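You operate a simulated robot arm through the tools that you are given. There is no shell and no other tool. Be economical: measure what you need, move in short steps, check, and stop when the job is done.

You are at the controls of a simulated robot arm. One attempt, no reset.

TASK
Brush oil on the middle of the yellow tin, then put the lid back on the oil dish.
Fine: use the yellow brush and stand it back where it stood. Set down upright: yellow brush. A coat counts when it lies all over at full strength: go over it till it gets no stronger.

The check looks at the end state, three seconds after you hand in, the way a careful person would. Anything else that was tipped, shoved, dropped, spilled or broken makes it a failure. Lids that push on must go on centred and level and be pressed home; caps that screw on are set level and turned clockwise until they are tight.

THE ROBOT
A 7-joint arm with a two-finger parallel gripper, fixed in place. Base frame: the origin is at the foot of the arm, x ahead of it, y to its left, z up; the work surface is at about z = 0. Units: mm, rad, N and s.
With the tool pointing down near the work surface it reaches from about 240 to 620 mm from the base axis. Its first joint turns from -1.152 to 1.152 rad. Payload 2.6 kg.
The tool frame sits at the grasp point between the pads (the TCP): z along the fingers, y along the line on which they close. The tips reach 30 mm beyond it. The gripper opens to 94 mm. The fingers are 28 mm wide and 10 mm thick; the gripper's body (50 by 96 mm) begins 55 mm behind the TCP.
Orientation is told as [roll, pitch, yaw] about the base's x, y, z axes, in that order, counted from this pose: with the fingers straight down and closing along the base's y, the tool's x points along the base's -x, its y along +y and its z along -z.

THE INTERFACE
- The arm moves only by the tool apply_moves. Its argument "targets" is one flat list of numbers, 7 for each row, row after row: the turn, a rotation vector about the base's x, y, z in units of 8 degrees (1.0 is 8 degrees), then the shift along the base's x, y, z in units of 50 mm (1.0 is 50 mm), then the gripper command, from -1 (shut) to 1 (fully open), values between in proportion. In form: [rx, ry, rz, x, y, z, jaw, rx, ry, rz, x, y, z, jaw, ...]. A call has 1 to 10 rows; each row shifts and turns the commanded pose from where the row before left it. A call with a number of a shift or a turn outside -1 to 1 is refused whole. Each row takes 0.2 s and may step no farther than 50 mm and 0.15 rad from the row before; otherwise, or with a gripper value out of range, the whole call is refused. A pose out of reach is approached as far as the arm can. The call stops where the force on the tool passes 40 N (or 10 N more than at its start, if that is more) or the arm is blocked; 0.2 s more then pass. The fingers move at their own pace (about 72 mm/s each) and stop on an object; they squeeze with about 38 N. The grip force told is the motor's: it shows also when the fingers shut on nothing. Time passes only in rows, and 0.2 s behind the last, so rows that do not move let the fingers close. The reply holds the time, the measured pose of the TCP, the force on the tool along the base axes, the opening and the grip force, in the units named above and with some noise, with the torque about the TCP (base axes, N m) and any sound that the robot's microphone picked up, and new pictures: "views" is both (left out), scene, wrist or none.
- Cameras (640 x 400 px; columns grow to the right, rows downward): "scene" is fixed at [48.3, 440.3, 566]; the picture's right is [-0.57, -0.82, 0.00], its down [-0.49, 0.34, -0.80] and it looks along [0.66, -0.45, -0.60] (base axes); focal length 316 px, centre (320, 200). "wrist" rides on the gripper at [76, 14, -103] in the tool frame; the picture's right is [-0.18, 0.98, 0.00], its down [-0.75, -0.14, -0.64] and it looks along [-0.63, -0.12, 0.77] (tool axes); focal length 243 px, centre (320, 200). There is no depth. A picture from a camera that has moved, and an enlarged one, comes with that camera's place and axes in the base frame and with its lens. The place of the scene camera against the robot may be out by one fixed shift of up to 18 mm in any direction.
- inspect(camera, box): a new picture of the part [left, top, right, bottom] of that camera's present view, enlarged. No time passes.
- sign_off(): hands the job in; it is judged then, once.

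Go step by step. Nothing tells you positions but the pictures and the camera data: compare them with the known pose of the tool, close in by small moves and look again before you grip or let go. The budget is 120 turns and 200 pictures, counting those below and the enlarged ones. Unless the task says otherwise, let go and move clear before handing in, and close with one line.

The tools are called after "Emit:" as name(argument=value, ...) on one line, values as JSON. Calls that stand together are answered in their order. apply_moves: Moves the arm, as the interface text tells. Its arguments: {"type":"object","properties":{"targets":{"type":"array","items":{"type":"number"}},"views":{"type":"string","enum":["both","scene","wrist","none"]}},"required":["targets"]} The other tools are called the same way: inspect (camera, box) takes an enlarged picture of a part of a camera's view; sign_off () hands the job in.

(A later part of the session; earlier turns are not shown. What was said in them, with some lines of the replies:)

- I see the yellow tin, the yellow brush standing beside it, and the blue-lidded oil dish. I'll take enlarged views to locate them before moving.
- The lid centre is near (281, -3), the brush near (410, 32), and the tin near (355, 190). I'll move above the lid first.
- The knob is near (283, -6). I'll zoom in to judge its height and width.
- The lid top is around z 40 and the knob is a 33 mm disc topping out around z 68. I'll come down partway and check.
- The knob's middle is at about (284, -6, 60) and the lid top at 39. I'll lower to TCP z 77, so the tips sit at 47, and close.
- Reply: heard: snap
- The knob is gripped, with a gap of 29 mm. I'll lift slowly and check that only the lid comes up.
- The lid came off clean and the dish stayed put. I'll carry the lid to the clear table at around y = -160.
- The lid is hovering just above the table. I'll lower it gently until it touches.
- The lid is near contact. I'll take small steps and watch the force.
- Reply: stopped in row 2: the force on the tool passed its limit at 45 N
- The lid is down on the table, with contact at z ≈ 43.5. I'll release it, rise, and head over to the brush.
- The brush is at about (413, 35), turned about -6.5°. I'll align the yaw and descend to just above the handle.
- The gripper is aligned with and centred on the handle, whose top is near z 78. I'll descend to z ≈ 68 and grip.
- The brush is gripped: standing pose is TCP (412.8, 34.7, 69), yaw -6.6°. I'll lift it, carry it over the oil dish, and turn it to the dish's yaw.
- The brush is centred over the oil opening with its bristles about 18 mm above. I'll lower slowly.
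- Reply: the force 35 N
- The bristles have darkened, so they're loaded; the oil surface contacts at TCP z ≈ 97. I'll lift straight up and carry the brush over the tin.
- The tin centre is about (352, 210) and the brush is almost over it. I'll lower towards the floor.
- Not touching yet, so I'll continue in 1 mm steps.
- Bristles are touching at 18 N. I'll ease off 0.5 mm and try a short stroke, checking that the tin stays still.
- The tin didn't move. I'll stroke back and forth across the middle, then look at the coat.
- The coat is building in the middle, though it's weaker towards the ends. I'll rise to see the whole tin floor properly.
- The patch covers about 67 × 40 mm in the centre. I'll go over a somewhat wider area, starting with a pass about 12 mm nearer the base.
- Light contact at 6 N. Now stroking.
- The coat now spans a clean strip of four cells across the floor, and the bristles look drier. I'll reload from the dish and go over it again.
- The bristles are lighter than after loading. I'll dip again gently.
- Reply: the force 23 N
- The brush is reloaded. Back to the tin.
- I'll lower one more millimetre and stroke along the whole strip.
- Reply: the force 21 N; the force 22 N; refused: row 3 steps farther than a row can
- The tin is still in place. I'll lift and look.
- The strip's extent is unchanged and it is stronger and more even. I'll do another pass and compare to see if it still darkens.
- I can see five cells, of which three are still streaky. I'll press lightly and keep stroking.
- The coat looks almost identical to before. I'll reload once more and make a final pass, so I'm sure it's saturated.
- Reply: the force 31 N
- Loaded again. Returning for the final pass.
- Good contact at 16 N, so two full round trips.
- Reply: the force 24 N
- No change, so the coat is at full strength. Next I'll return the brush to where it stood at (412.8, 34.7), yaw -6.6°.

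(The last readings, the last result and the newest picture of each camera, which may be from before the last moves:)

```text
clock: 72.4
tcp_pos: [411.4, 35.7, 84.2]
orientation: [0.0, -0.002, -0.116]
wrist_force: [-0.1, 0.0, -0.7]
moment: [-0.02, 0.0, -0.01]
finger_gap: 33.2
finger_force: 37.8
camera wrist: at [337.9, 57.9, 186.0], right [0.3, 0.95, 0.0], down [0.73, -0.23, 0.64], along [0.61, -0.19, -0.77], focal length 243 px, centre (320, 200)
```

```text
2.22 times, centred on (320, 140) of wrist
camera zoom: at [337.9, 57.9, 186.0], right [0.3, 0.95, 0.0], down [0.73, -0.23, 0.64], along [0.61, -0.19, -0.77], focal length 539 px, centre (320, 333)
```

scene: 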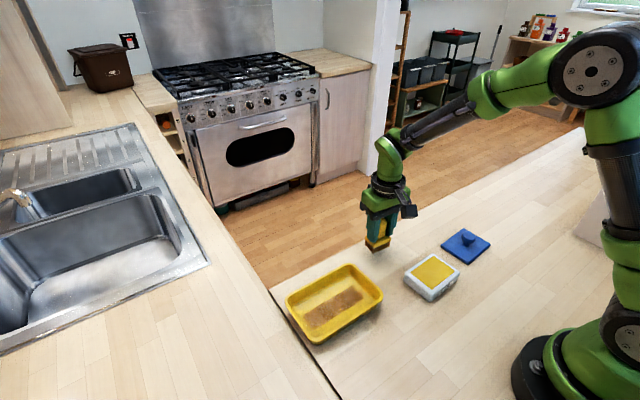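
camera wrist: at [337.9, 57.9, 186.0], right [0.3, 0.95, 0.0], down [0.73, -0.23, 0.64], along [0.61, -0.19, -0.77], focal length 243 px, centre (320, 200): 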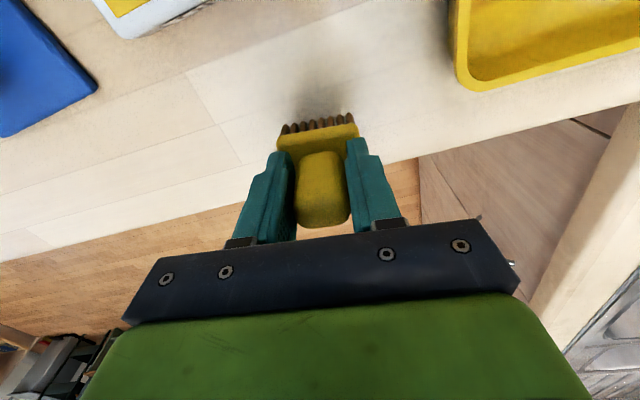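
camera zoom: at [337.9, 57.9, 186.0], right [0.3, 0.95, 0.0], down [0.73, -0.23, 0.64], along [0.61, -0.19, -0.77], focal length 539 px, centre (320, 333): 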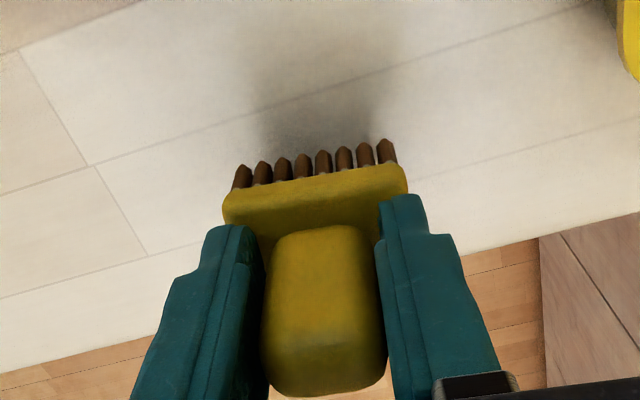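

The brush hangs level and has slid about 4 mm up in the grip, so it should touch around TCP z 65. I'll lower gently.

Emit:
apply_moves(targets=[0, 0, 0, 0.02, 0, -0.2, -1, 0, 0, 0, 0, 0, -0.1, -1, 0, 0, 0, 0, 0, -0.04, -1, 0, 0, 0, 0, 0, 0, -1], views="none")

Emit:
inspect(camera="scene", box=[340, 180, 430, 280])

```text
clock: 73.4
tcp_pos: [414.1, 36.5, 67.0]
orientation: [-0.003, -0.001, -0.119]
wrist_force: [0.4, 0.0, -0.5]
moment: [-0.04, -0.01, -0.03]
finger_gap: 33.1
finger_force: 38.0
```

```text
4.00 times, centred on (385, 230) of scene
camera zoom: at [48.3, 440.3, 566.0], right [-0.57, -0.82, 0.0], down [-0.49, 0.34, -0.8], along [0.66, -0.45, -0.6], focal length 1262 px, centre (60, 80)
```

zoom: 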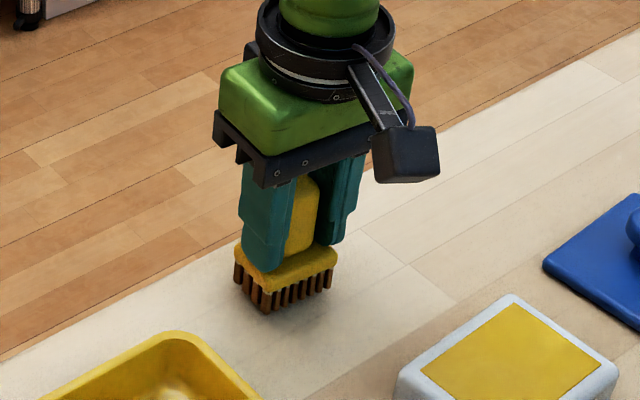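

I'll correct by about (-1.3, -2) mm and keep lowering in 1 mm steps.

Emit:
apply_moves(targets=[0, 0, 0, -0.026, -0.04, -0.03, -1, 0, 0, 0, 0, 0, -0.02, -1, 0, 0, 0, 0, 0, -0.01, -1], views="none")

```text
clock: 74.2
tcp_pos: [413.6, 34.0, 62.8]
orientation: [0.0, 0.0, -0.117]
wrist_force: [-1.5, -0.5, 6.2]
moment: [-0.1, -0.03, 0.0]
finger_gap: 33.3
finger_force: 38.0
```

Contact at 6 N. I'll look before letting go.

Emit:
inspect(camera="scene", box=[340, 180, 430, 280])

Emit:
inspect(camera="wrist", box=[240, 50, 400, 230])

```text
4.00 times, centred on (385, 230) of scene
camera zoom: at [48.3, 440.3, 566.0], right [-0.57, -0.82, 0.0], down [-0.49, 0.34, -0.8], along [0.66, -0.45, -0.6], focal length 1262 px, centre (60, 80)
```

zoom: 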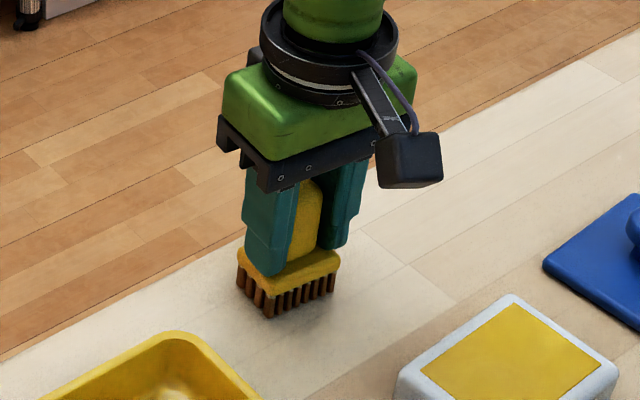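

```text
2.22 times, centred on (320, 140) of wrist
camera zoom: at [338.7, 56.6, 164.2], right [0.3, 0.95, 0.0], down [0.73, -0.23, 0.64], along [0.61, -0.19, -0.77], focal length 539 px, centre (320, 333)
```

zoom: 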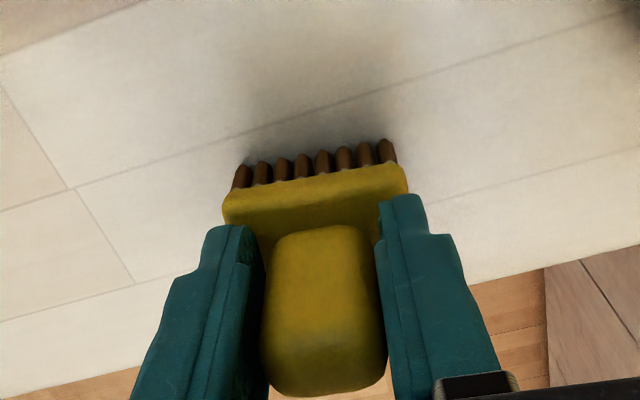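

The brush is in place and upright. Releasing and rising.

Emit:
apply_moves(targets=[0, 0, 0, 0, 0, 0, -0.1, 0, 0, 0, 0, 0, 0, 0.2, 0, 0, 0, 0, 0, 0, 0.2, 0, 0, 0, 0, 0, 0.6, 0.2, 0, 0, 0, 0, 0, 1, 0.2, 0, 0, 0, 0, 0, 0.6, 0.2, 0, 0, 0, 0, 0, 0, 0.2])

Emit:
inspect(camera="scene", box=[340, 180, 430, 280])

```text
clock: 75.8
tcp_pos: [410.6, 32.2, 172.0]
orientation: [0.0, -0.002, -0.115]
wrist_force: [-0.1, 0.1, 0.0]
moment: [-0.04, 0.04, -0.01]
finger_gap: 56.5
finger_force: 0.1
camera wrist: at [337.3, 54.4, 273.9], right [0.3, 0.96, 0.0], down [0.73, -0.23, 0.64], along [0.61, -0.19, -0.77], focal length 243 px, centre (320, 200)
```

scene: 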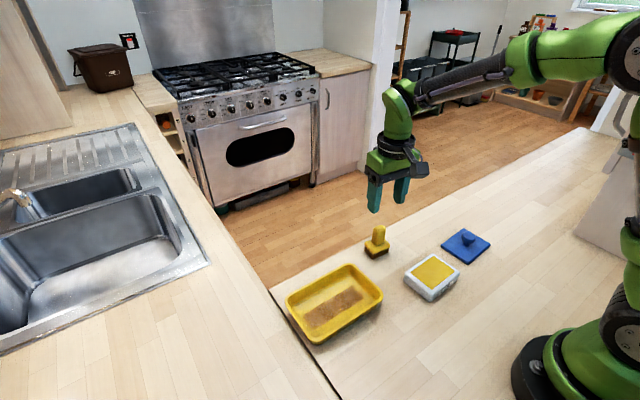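
wrist: 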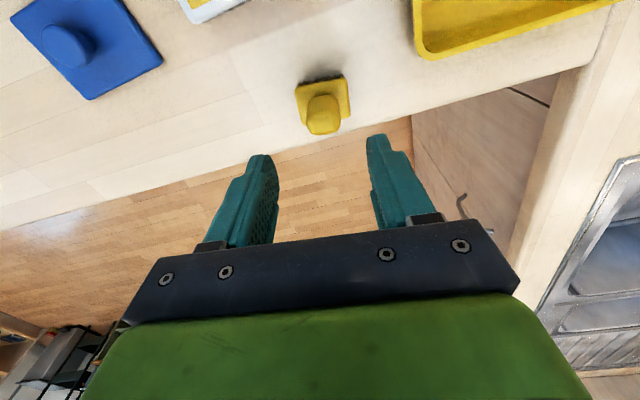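

```text
4.00 times, centred on (385, 230) of scene
camera zoom: at [48.3, 440.3, 566.0], right [-0.57, -0.82, 0.0], down [-0.49, 0.34, -0.8], along [0.66, -0.45, -0.6], focal length 1262 px, centre (60, 80)
```

zoom: 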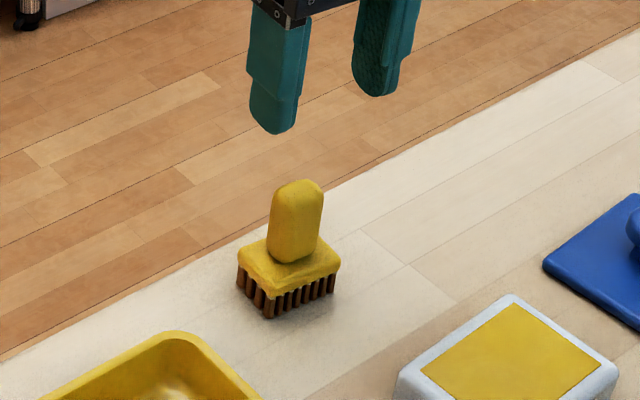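

The brush stands upright in its place. Now to the lid at (303, -159.5), squaring the gripper.

Emit:
apply_moves(targets=[0, 0, 0.166, -0.436, -0.77, 0, 0.2, 0, 0, 0.166, -0.436, -0.77, 0, 0.2, 0, 0, 0.166, -0.436, -0.77, 0, 0.2, 0, 0, 0.166, -0.436, -0.77, 0, 0.2, 0, 0, 0.166, -0.436, -0.77, 0, 0.2, 0, 0, 0, 0, 0, -0.8, 0.2, 0, 0, 0, 0, 0, -0.4, 0.2, 0, 0, 0, 0, 0, 0, 0.2])

Emit:
inspect(camera="scene", box=[280, 255, 390, 350])

```text
clock: 77.6
tcp_pos: [301.1, -158.6, 109.0]
orientation: [0.0, -0.002, 0.0]
wrist_force: [-0.4, 1.0, 0.0]
moment: [0.0, 0.02, -0.04]
finger_gap: 56.7
finger_force: 0.1
camera wrist: at [226.1, -144.8, 211.4], right [0.18, 0.98, 0.0], down [0.75, -0.14, 0.64], along [0.63, -0.12, -0.77], focal length 243 px, centre (320, 200)
```

scene: 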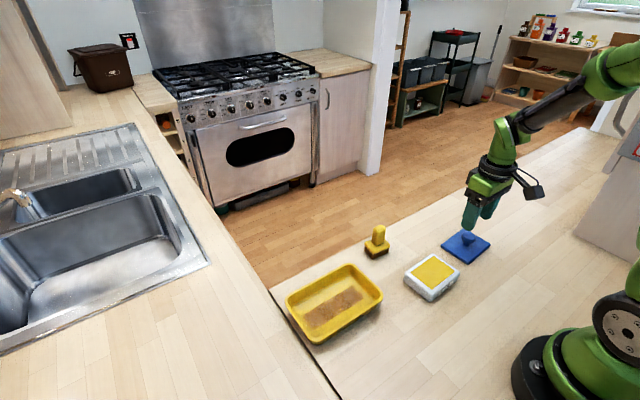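
wrist: 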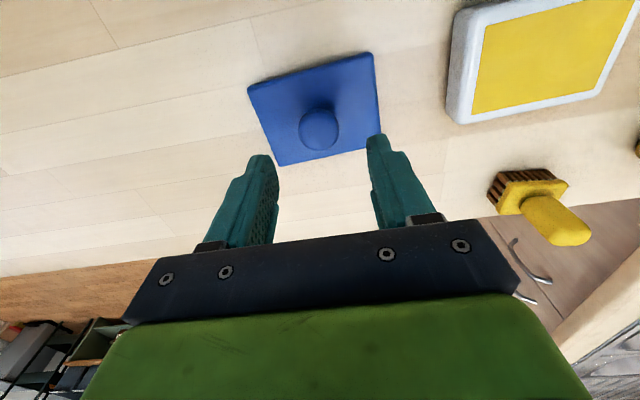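

```text
4.21 times, centred on (335, 302) of scene
camera zoom: at [48.3, 440.3, 566.0], right [-0.57, -0.82, 0.0], down [-0.49, 0.34, -0.8], along [0.66, -0.45, -0.6], focal length 1328 px, centre (257, -232)
```

zoom: 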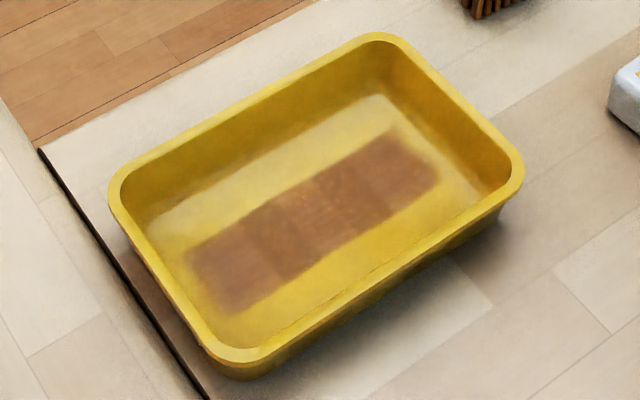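

The tin is unmoved and the coat is fine. I'll lower onto the lid knob and grip.

Emit:
apply_moves(targets=[0, 0, 0, 0.03, -0.025, -0.5, 0.2, 0, 0, 0, 0, 0, -0.6, 0.2, 0, 0, 0, 0, 0, -0.17, 0.2, 0, 0, 0, 0, 0, 0, -1, 0, 0, 0, 0, 0, 0, -1, 0, 0, 0, 0, 0, 0, -1], views="wrist")

Emit:
inspect(camera="scene", box=[420, 190, 520, 270])

```text
clock: 79.0
tcp_pos: [304.3, -159.5, 46.8]
orientation: [0.0, 0.001, 0.0]
wrist_force: [-0.2, -0.2, 0.5]
moment: [-0.01, 0.02, 0.03]
finger_gap: 29.2
finger_force: 38.0
camera wrist: at [228.3, -145.7, 148.5], right [0.18, 0.98, 0.0], down [0.75, -0.14, 0.64], along [0.63, -0.12, -0.77], focal length 243 px, centre (320, 200)
```

wrist: 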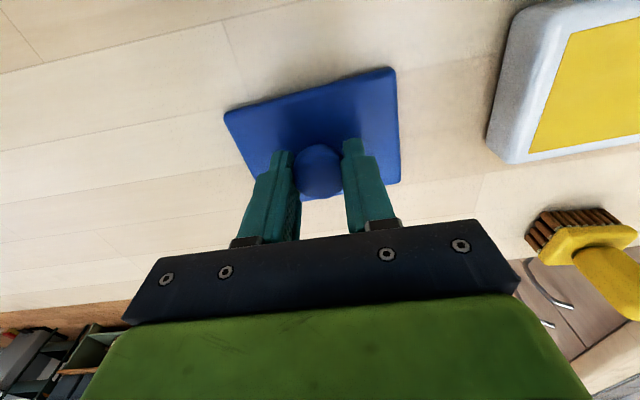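

```text
5.00 times, centred on (470, 230) of scene
camera zoom: at [48.3, 440.3, 566.0], right [-0.57, -0.82, 0.0], down [-0.49, 0.34, -0.8], along [0.66, -0.45, -0.6], focal length 1577 px, centre (-430, 50)
```

zoom: 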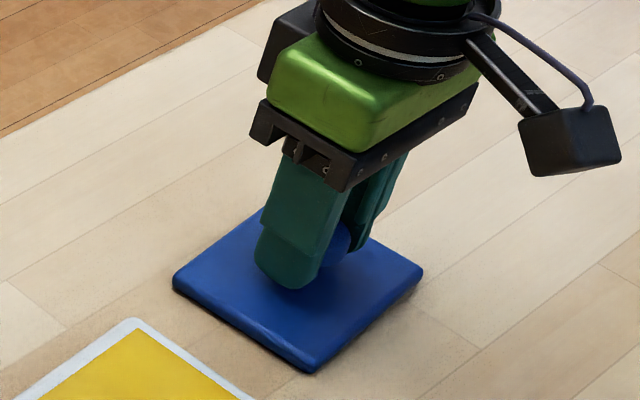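

The knob is gripped with the lid in the same relation as before. I'll lift it and carry it over the dish.

Emit:
apply_moves(targets=[0, 0, 0, 0, 0, 0.3, -1, 0, 0, 0, 0, 0, 1, -1, 0, 0, 0, 0, 0, 0.3, -1, 0, 0, 0, -0.1, 0.77, 0, -1, 0, 0, 0, -0.1, 0.77, 0, -1, 0, 0, 0, -0.1, 0.77, 0, -1, 0, 0, 0, -0.1, 0.77, 0, -1, 0, 0, 0, 0, 0, -0.4, -1, 0, 0, 0, 0, 0, 0, -1])

Emit:
inspect(camera="scene", box=[380, 210, 490, 310])

Emit:
inspect(camera="wrist", box=[200, 30, 440, 230])

```text
clock: 81.0
tcp_pos: [283.4, -5.6, 108.4]
orientation: [0.002, -0.002, 0.001]
wrist_force: [0.3, 0.5, -0.3]
moment: [-0.03, 0.03, -0.03]
finger_gap: 29.4
finger_force: 38.0
camera wrist: at [207.8, 7.8, 209.5], right [0.18, 0.98, 0.0], down [0.75, -0.14, 0.64], along [0.63, -0.12, -0.77], focal length 243 px, centre (320, 200)
```

scene: 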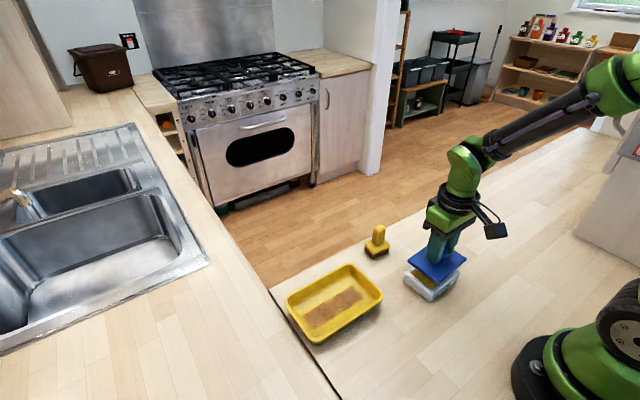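
wrist: 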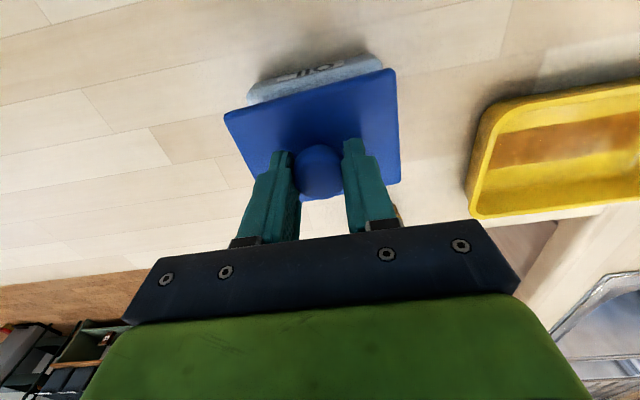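

```text
4.00 times, centred on (435, 260) of scene
camera zoom: at [48.3, 440.3, 566.0], right [-0.57, -0.82, 0.0], down [-0.49, 0.34, -0.8], along [0.66, -0.45, -0.6], focal length 1262 px, centre (-140, -40)
```

zoom: 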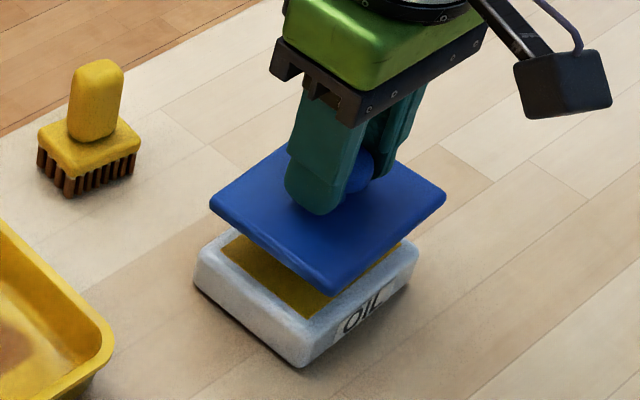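

```text
2.00 times, centred on (320, 130) of wrist
camera zoom: at [207.8, 7.8, 209.5], right [0.18, 0.98, 0.0], down [0.75, -0.14, 0.64], along [0.63, -0.12, -0.77], focal length 485 px, centre (320, 340)
```

zoom: 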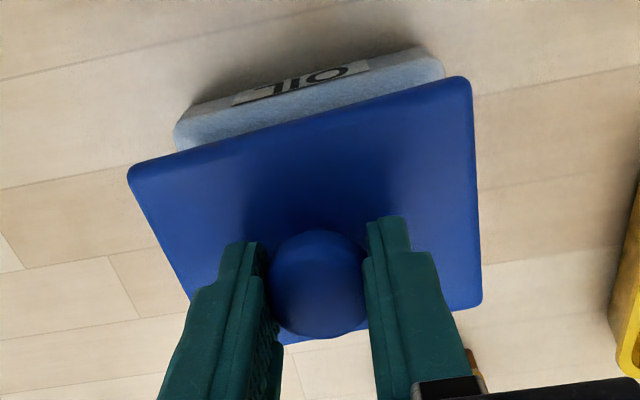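

The lid looks about 2 mm too far toward -y compared with the lift-off picture. I'll correct and come down close.

Emit:
apply_moves(targets=[0, 0, 0, 0.02, 0.04, -0.2, -1, 0, 0, 0, 0, 0, -0.2, -1, 0, 0, 0, 0, 0, -0.06, -1, 0, 0, 0, 0, 0, 0, -1], views="none")

Emit:
inspect(camera="scene", box=[380, 210, 490, 310])

Emit:
inspect(camera="wrist", box=[200, 30, 440, 230])

```text
clock: 82.0
tcp_pos: [285.6, -4.4, 86.0]
orientation: [0.002, -0.002, 0.0]
wrist_force: [-0.1, 0.1, -0.4]
moment: [0.01, 0.02, 0.01]
finger_gap: 29.3
finger_force: 37.6
```

```text
4.00 times, centred on (435, 260) of scene
camera zoom: at [48.3, 440.3, 566.0], right [-0.57, -0.82, 0.0], down [-0.49, 0.34, -0.8], along [0.66, -0.45, -0.6], focal length 1262 px, centre (-140, -40)
```

zoom: 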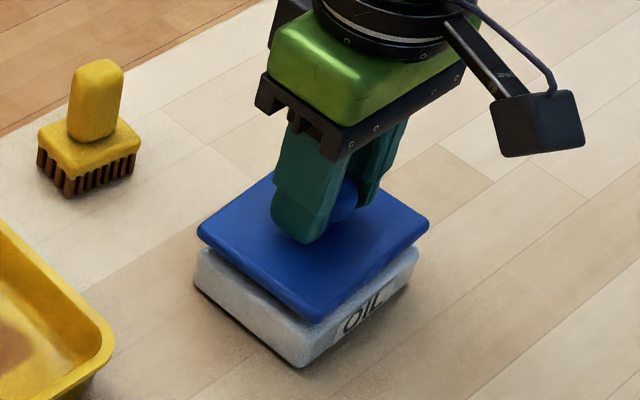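

```text
2.00 times, centred on (320, 130) of wrist
camera zoom: at [209.7, 9.7, 187.4], right [0.18, 0.98, 0.0], down [0.75, -0.14, 0.64], along [0.63, -0.12, -0.77], focal length 485 px, centre (320, 340)
```

zoom: 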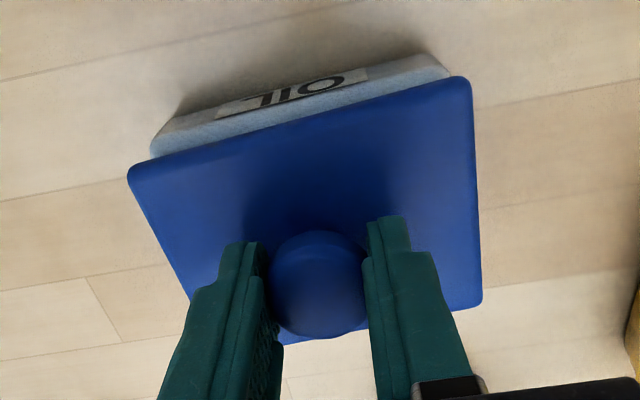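

Now within about 1 mm. I'll nudge back slightly, lower another 4 mm and compare.

Emit:
apply_moves(targets=[0, 0, 0, -0.008, -0.016, -0.04, -1, 0, 0, 0, 0, 0, -0.04, -1, 0, 0, 0, 0, 0, 0, -1], views="none")

Emit:
inspect(camera="scene", box=[380, 210, 490, 310])

Emit:
inspect(camera="wrist", box=[200, 30, 440, 230])

```text
clock: 82.8
tcp_pos: [286.0, -4.4, 81.4]
orientation: [0.0, -0.002, -0.001]
wrist_force: [-0.2, -0.2, -0.2]
moment: [0.02, 0.04, 0.01]
finger_gap: 29.3
finger_force: 37.7
```

```text
4.00 times, centred on (435, 260) of scene
camera zoom: at [48.3, 440.3, 566.0], right [-0.57, -0.82, 0.0], down [-0.49, 0.34, -0.8], along [0.66, -0.45, -0.6], focal length 1262 px, centre (-140, -40)
```

zoom: 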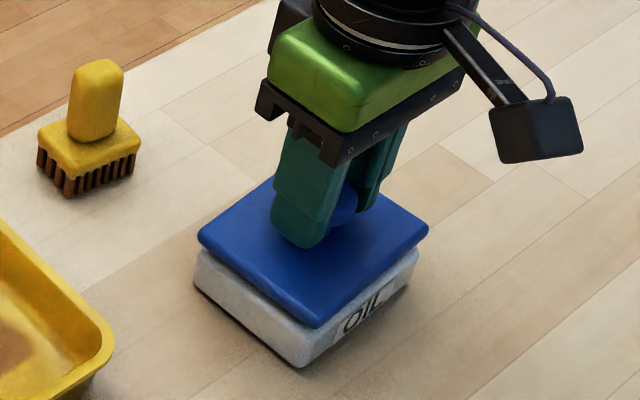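

```text
2.00 times, centred on (320, 130) of wrist
camera zoom: at [209.5, 8.5, 183.0], right [0.18, 0.98, 0.0], down [0.75, -0.14, 0.64], along [0.63, -0.12, -0.77], focal length 485 px, centre (320, 340)
```

zoom: 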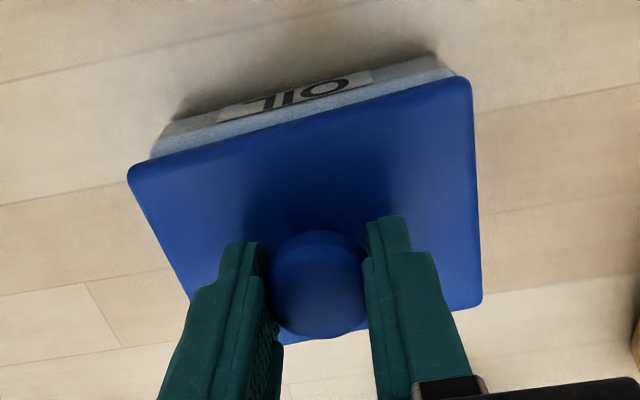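

Alignment is within about 1 mm, with x slightly forward. I'll correct by -1.2 mm and settle down.

Emit:
apply_moves(targets=[0, 0, 0, -0.024, 0, -0.03, -1, 0, 0, 0, 0, 0, -0.02, -1, 0, 0, 0, 0, 0, 0, -1], views="none")

Emit:
inspect(camera="scene", box=[380, 210, 490, 310])

```text
clock: 83.6
tcp_pos: [284.0, -3.8, 78.0]
orientation: [-0.001, -0.002, 0.0]
wrist_force: [-0.9, 0.0, -1.5]
moment: [0.0, 0.01, -0.01]
finger_gap: 29.4
finger_force: 38.0
```

```text
4.00 times, centred on (435, 260) of scene
camera zoom: at [48.3, 440.3, 566.0], right [-0.57, -0.82, 0.0], down [-0.49, 0.34, -0.8], along [0.66, -0.45, -0.6], focal length 1262 px, centre (-140, -40)
```

zoom: 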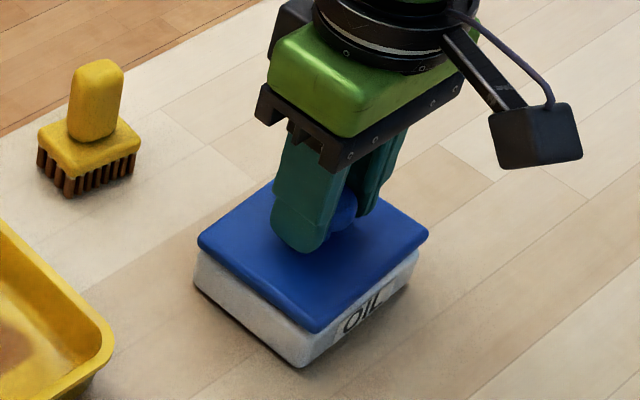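

About 2 mm to go and well centred. Pressing down slowly.

Emit:
apply_moves(targets=[0, 0, 0, 0, 0, -0.02, -1, 0, 0, 0, 0, 0, -0.02, -1, 0, 0, 0, 0, 0, -0.02, -1, 0, 0, 0, 0, 0, -0.02, -1], views="none")

Emit:
inspect(camera="scene", box=[380, 210, 490, 310])

```text
clock: 84.5
tcp_pos: [284.2, -4.3, 77.2]
orientation: [0.0, -0.002, -0.002]
wrist_force: [-1.9, -0.5, 4.7]
moment: [-0.01, -0.03, 0.06]
finger_gap: 29.4
finger_force: 37.5
heard: snap
stopped in row 4: the force on the tool passed its limit at 43 N (the readings are from after the stop); the commanded pose is now the measured one
```

```text
4.00 times, centred on (435, 260) of scene
camera zoom: at [48.3, 440.3, 566.0], right [-0.57, -0.82, 0.0], down [-0.49, 0.34, -0.8], along [0.66, -0.45, -0.6], focal length 1262 px, centre (-140, -40)
```

zoom: 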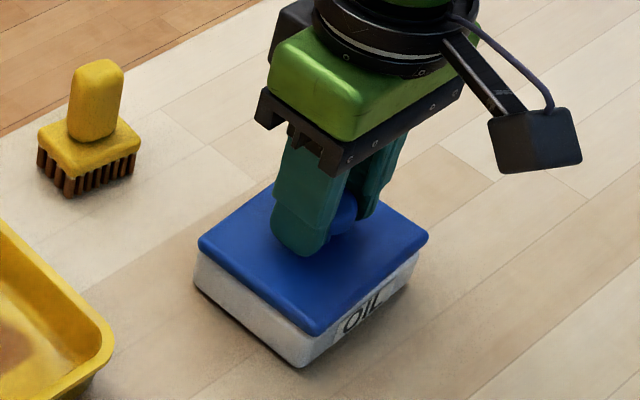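

It snapped home, and the lid corners match the original seated picture. Releasing and rising.

Emit:
apply_moves(targets=[0, 0, 0, 0, 0, 0, -0.1, 0, 0, 0, 0, 0, 0, 0.2, 0, 0, 0, 0, 0, 0, 0.2, 0, 0, 0, 0, 0, 0.6, 0.2, 0, 0, 0, 0, 0, 1, 0.2, 0, 0, 0, 0, -0.5, 0.7, 0.2, 0, 0, 0, 0, -0.8, 0, 0.2, 0, 0, 0, 0, 0, 0, 0.2])

Emit:
inspect(camera="scene", box=[380, 210, 490, 310])

Emit:
inspect(camera="scene", box=[270, 210, 480, 350])

```text
clock: 86.3
tcp_pos: [282.9, -69.3, 188.6]
orientation: [-0.001, -0.003, -0.003]
wrist_force: [-0.3, -0.3, 0.6]
moment: [-0.05, 0.01, 0.0]
finger_gap: 56.1
finger_force: 0.1
camera wrist: at [206.9, -54.2, 291.1], right [0.19, 0.98, 0.0], down [0.75, -0.14, 0.64], along [0.63, -0.12, -0.77], focal length 243 px, centre (320, 200)
```

scene: 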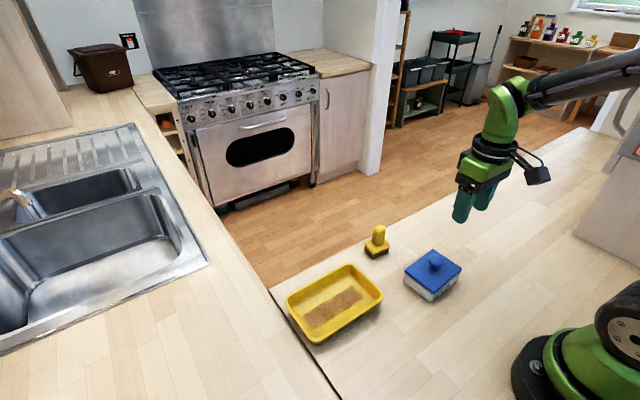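
wrist: 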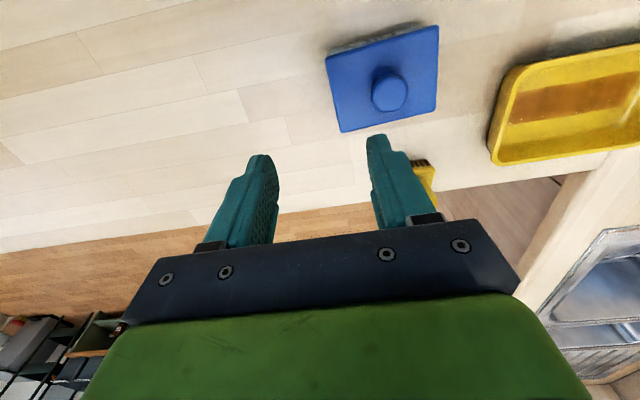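

```text
4.00 times, centred on (435, 260) of scene
camera zoom: at [48.3, 440.3, 566.0], right [-0.57, -0.82, 0.0], down [-0.49, 0.34, -0.8], along [0.66, -0.45, -0.6], focal length 1262 px, centre (-140, -40)
```

zoom: 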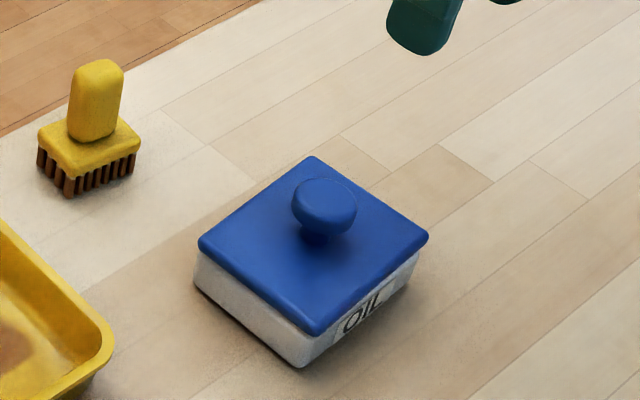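

```text
2.86 times, centred on (375, 280) of scene
camera zoom: at [48.3, 440.3, 566.0], right [-0.57, -0.82, 0.0], down [-0.49, 0.34, -0.8], along [0.66, -0.45, -0.6], focal length 901 px, centre (163, -29)
```

zoom: 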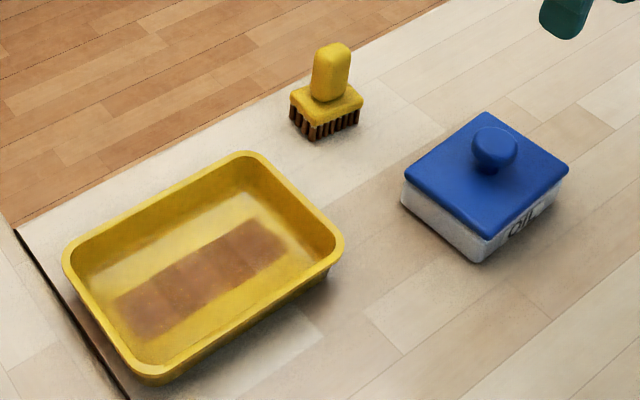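

The coat is at full strength, the lid is snapped home and level, the brush stands upright in its place, and the arm is clear. I'm handing in.

Emit:
sign_off()

```text
The job is handed in.
```

I oiled the middle of the yellow tin until it got no darker, stood the yellow brush upright within about 2 mm of where it was, and pressed the lid back on the oil dish until it snapped.
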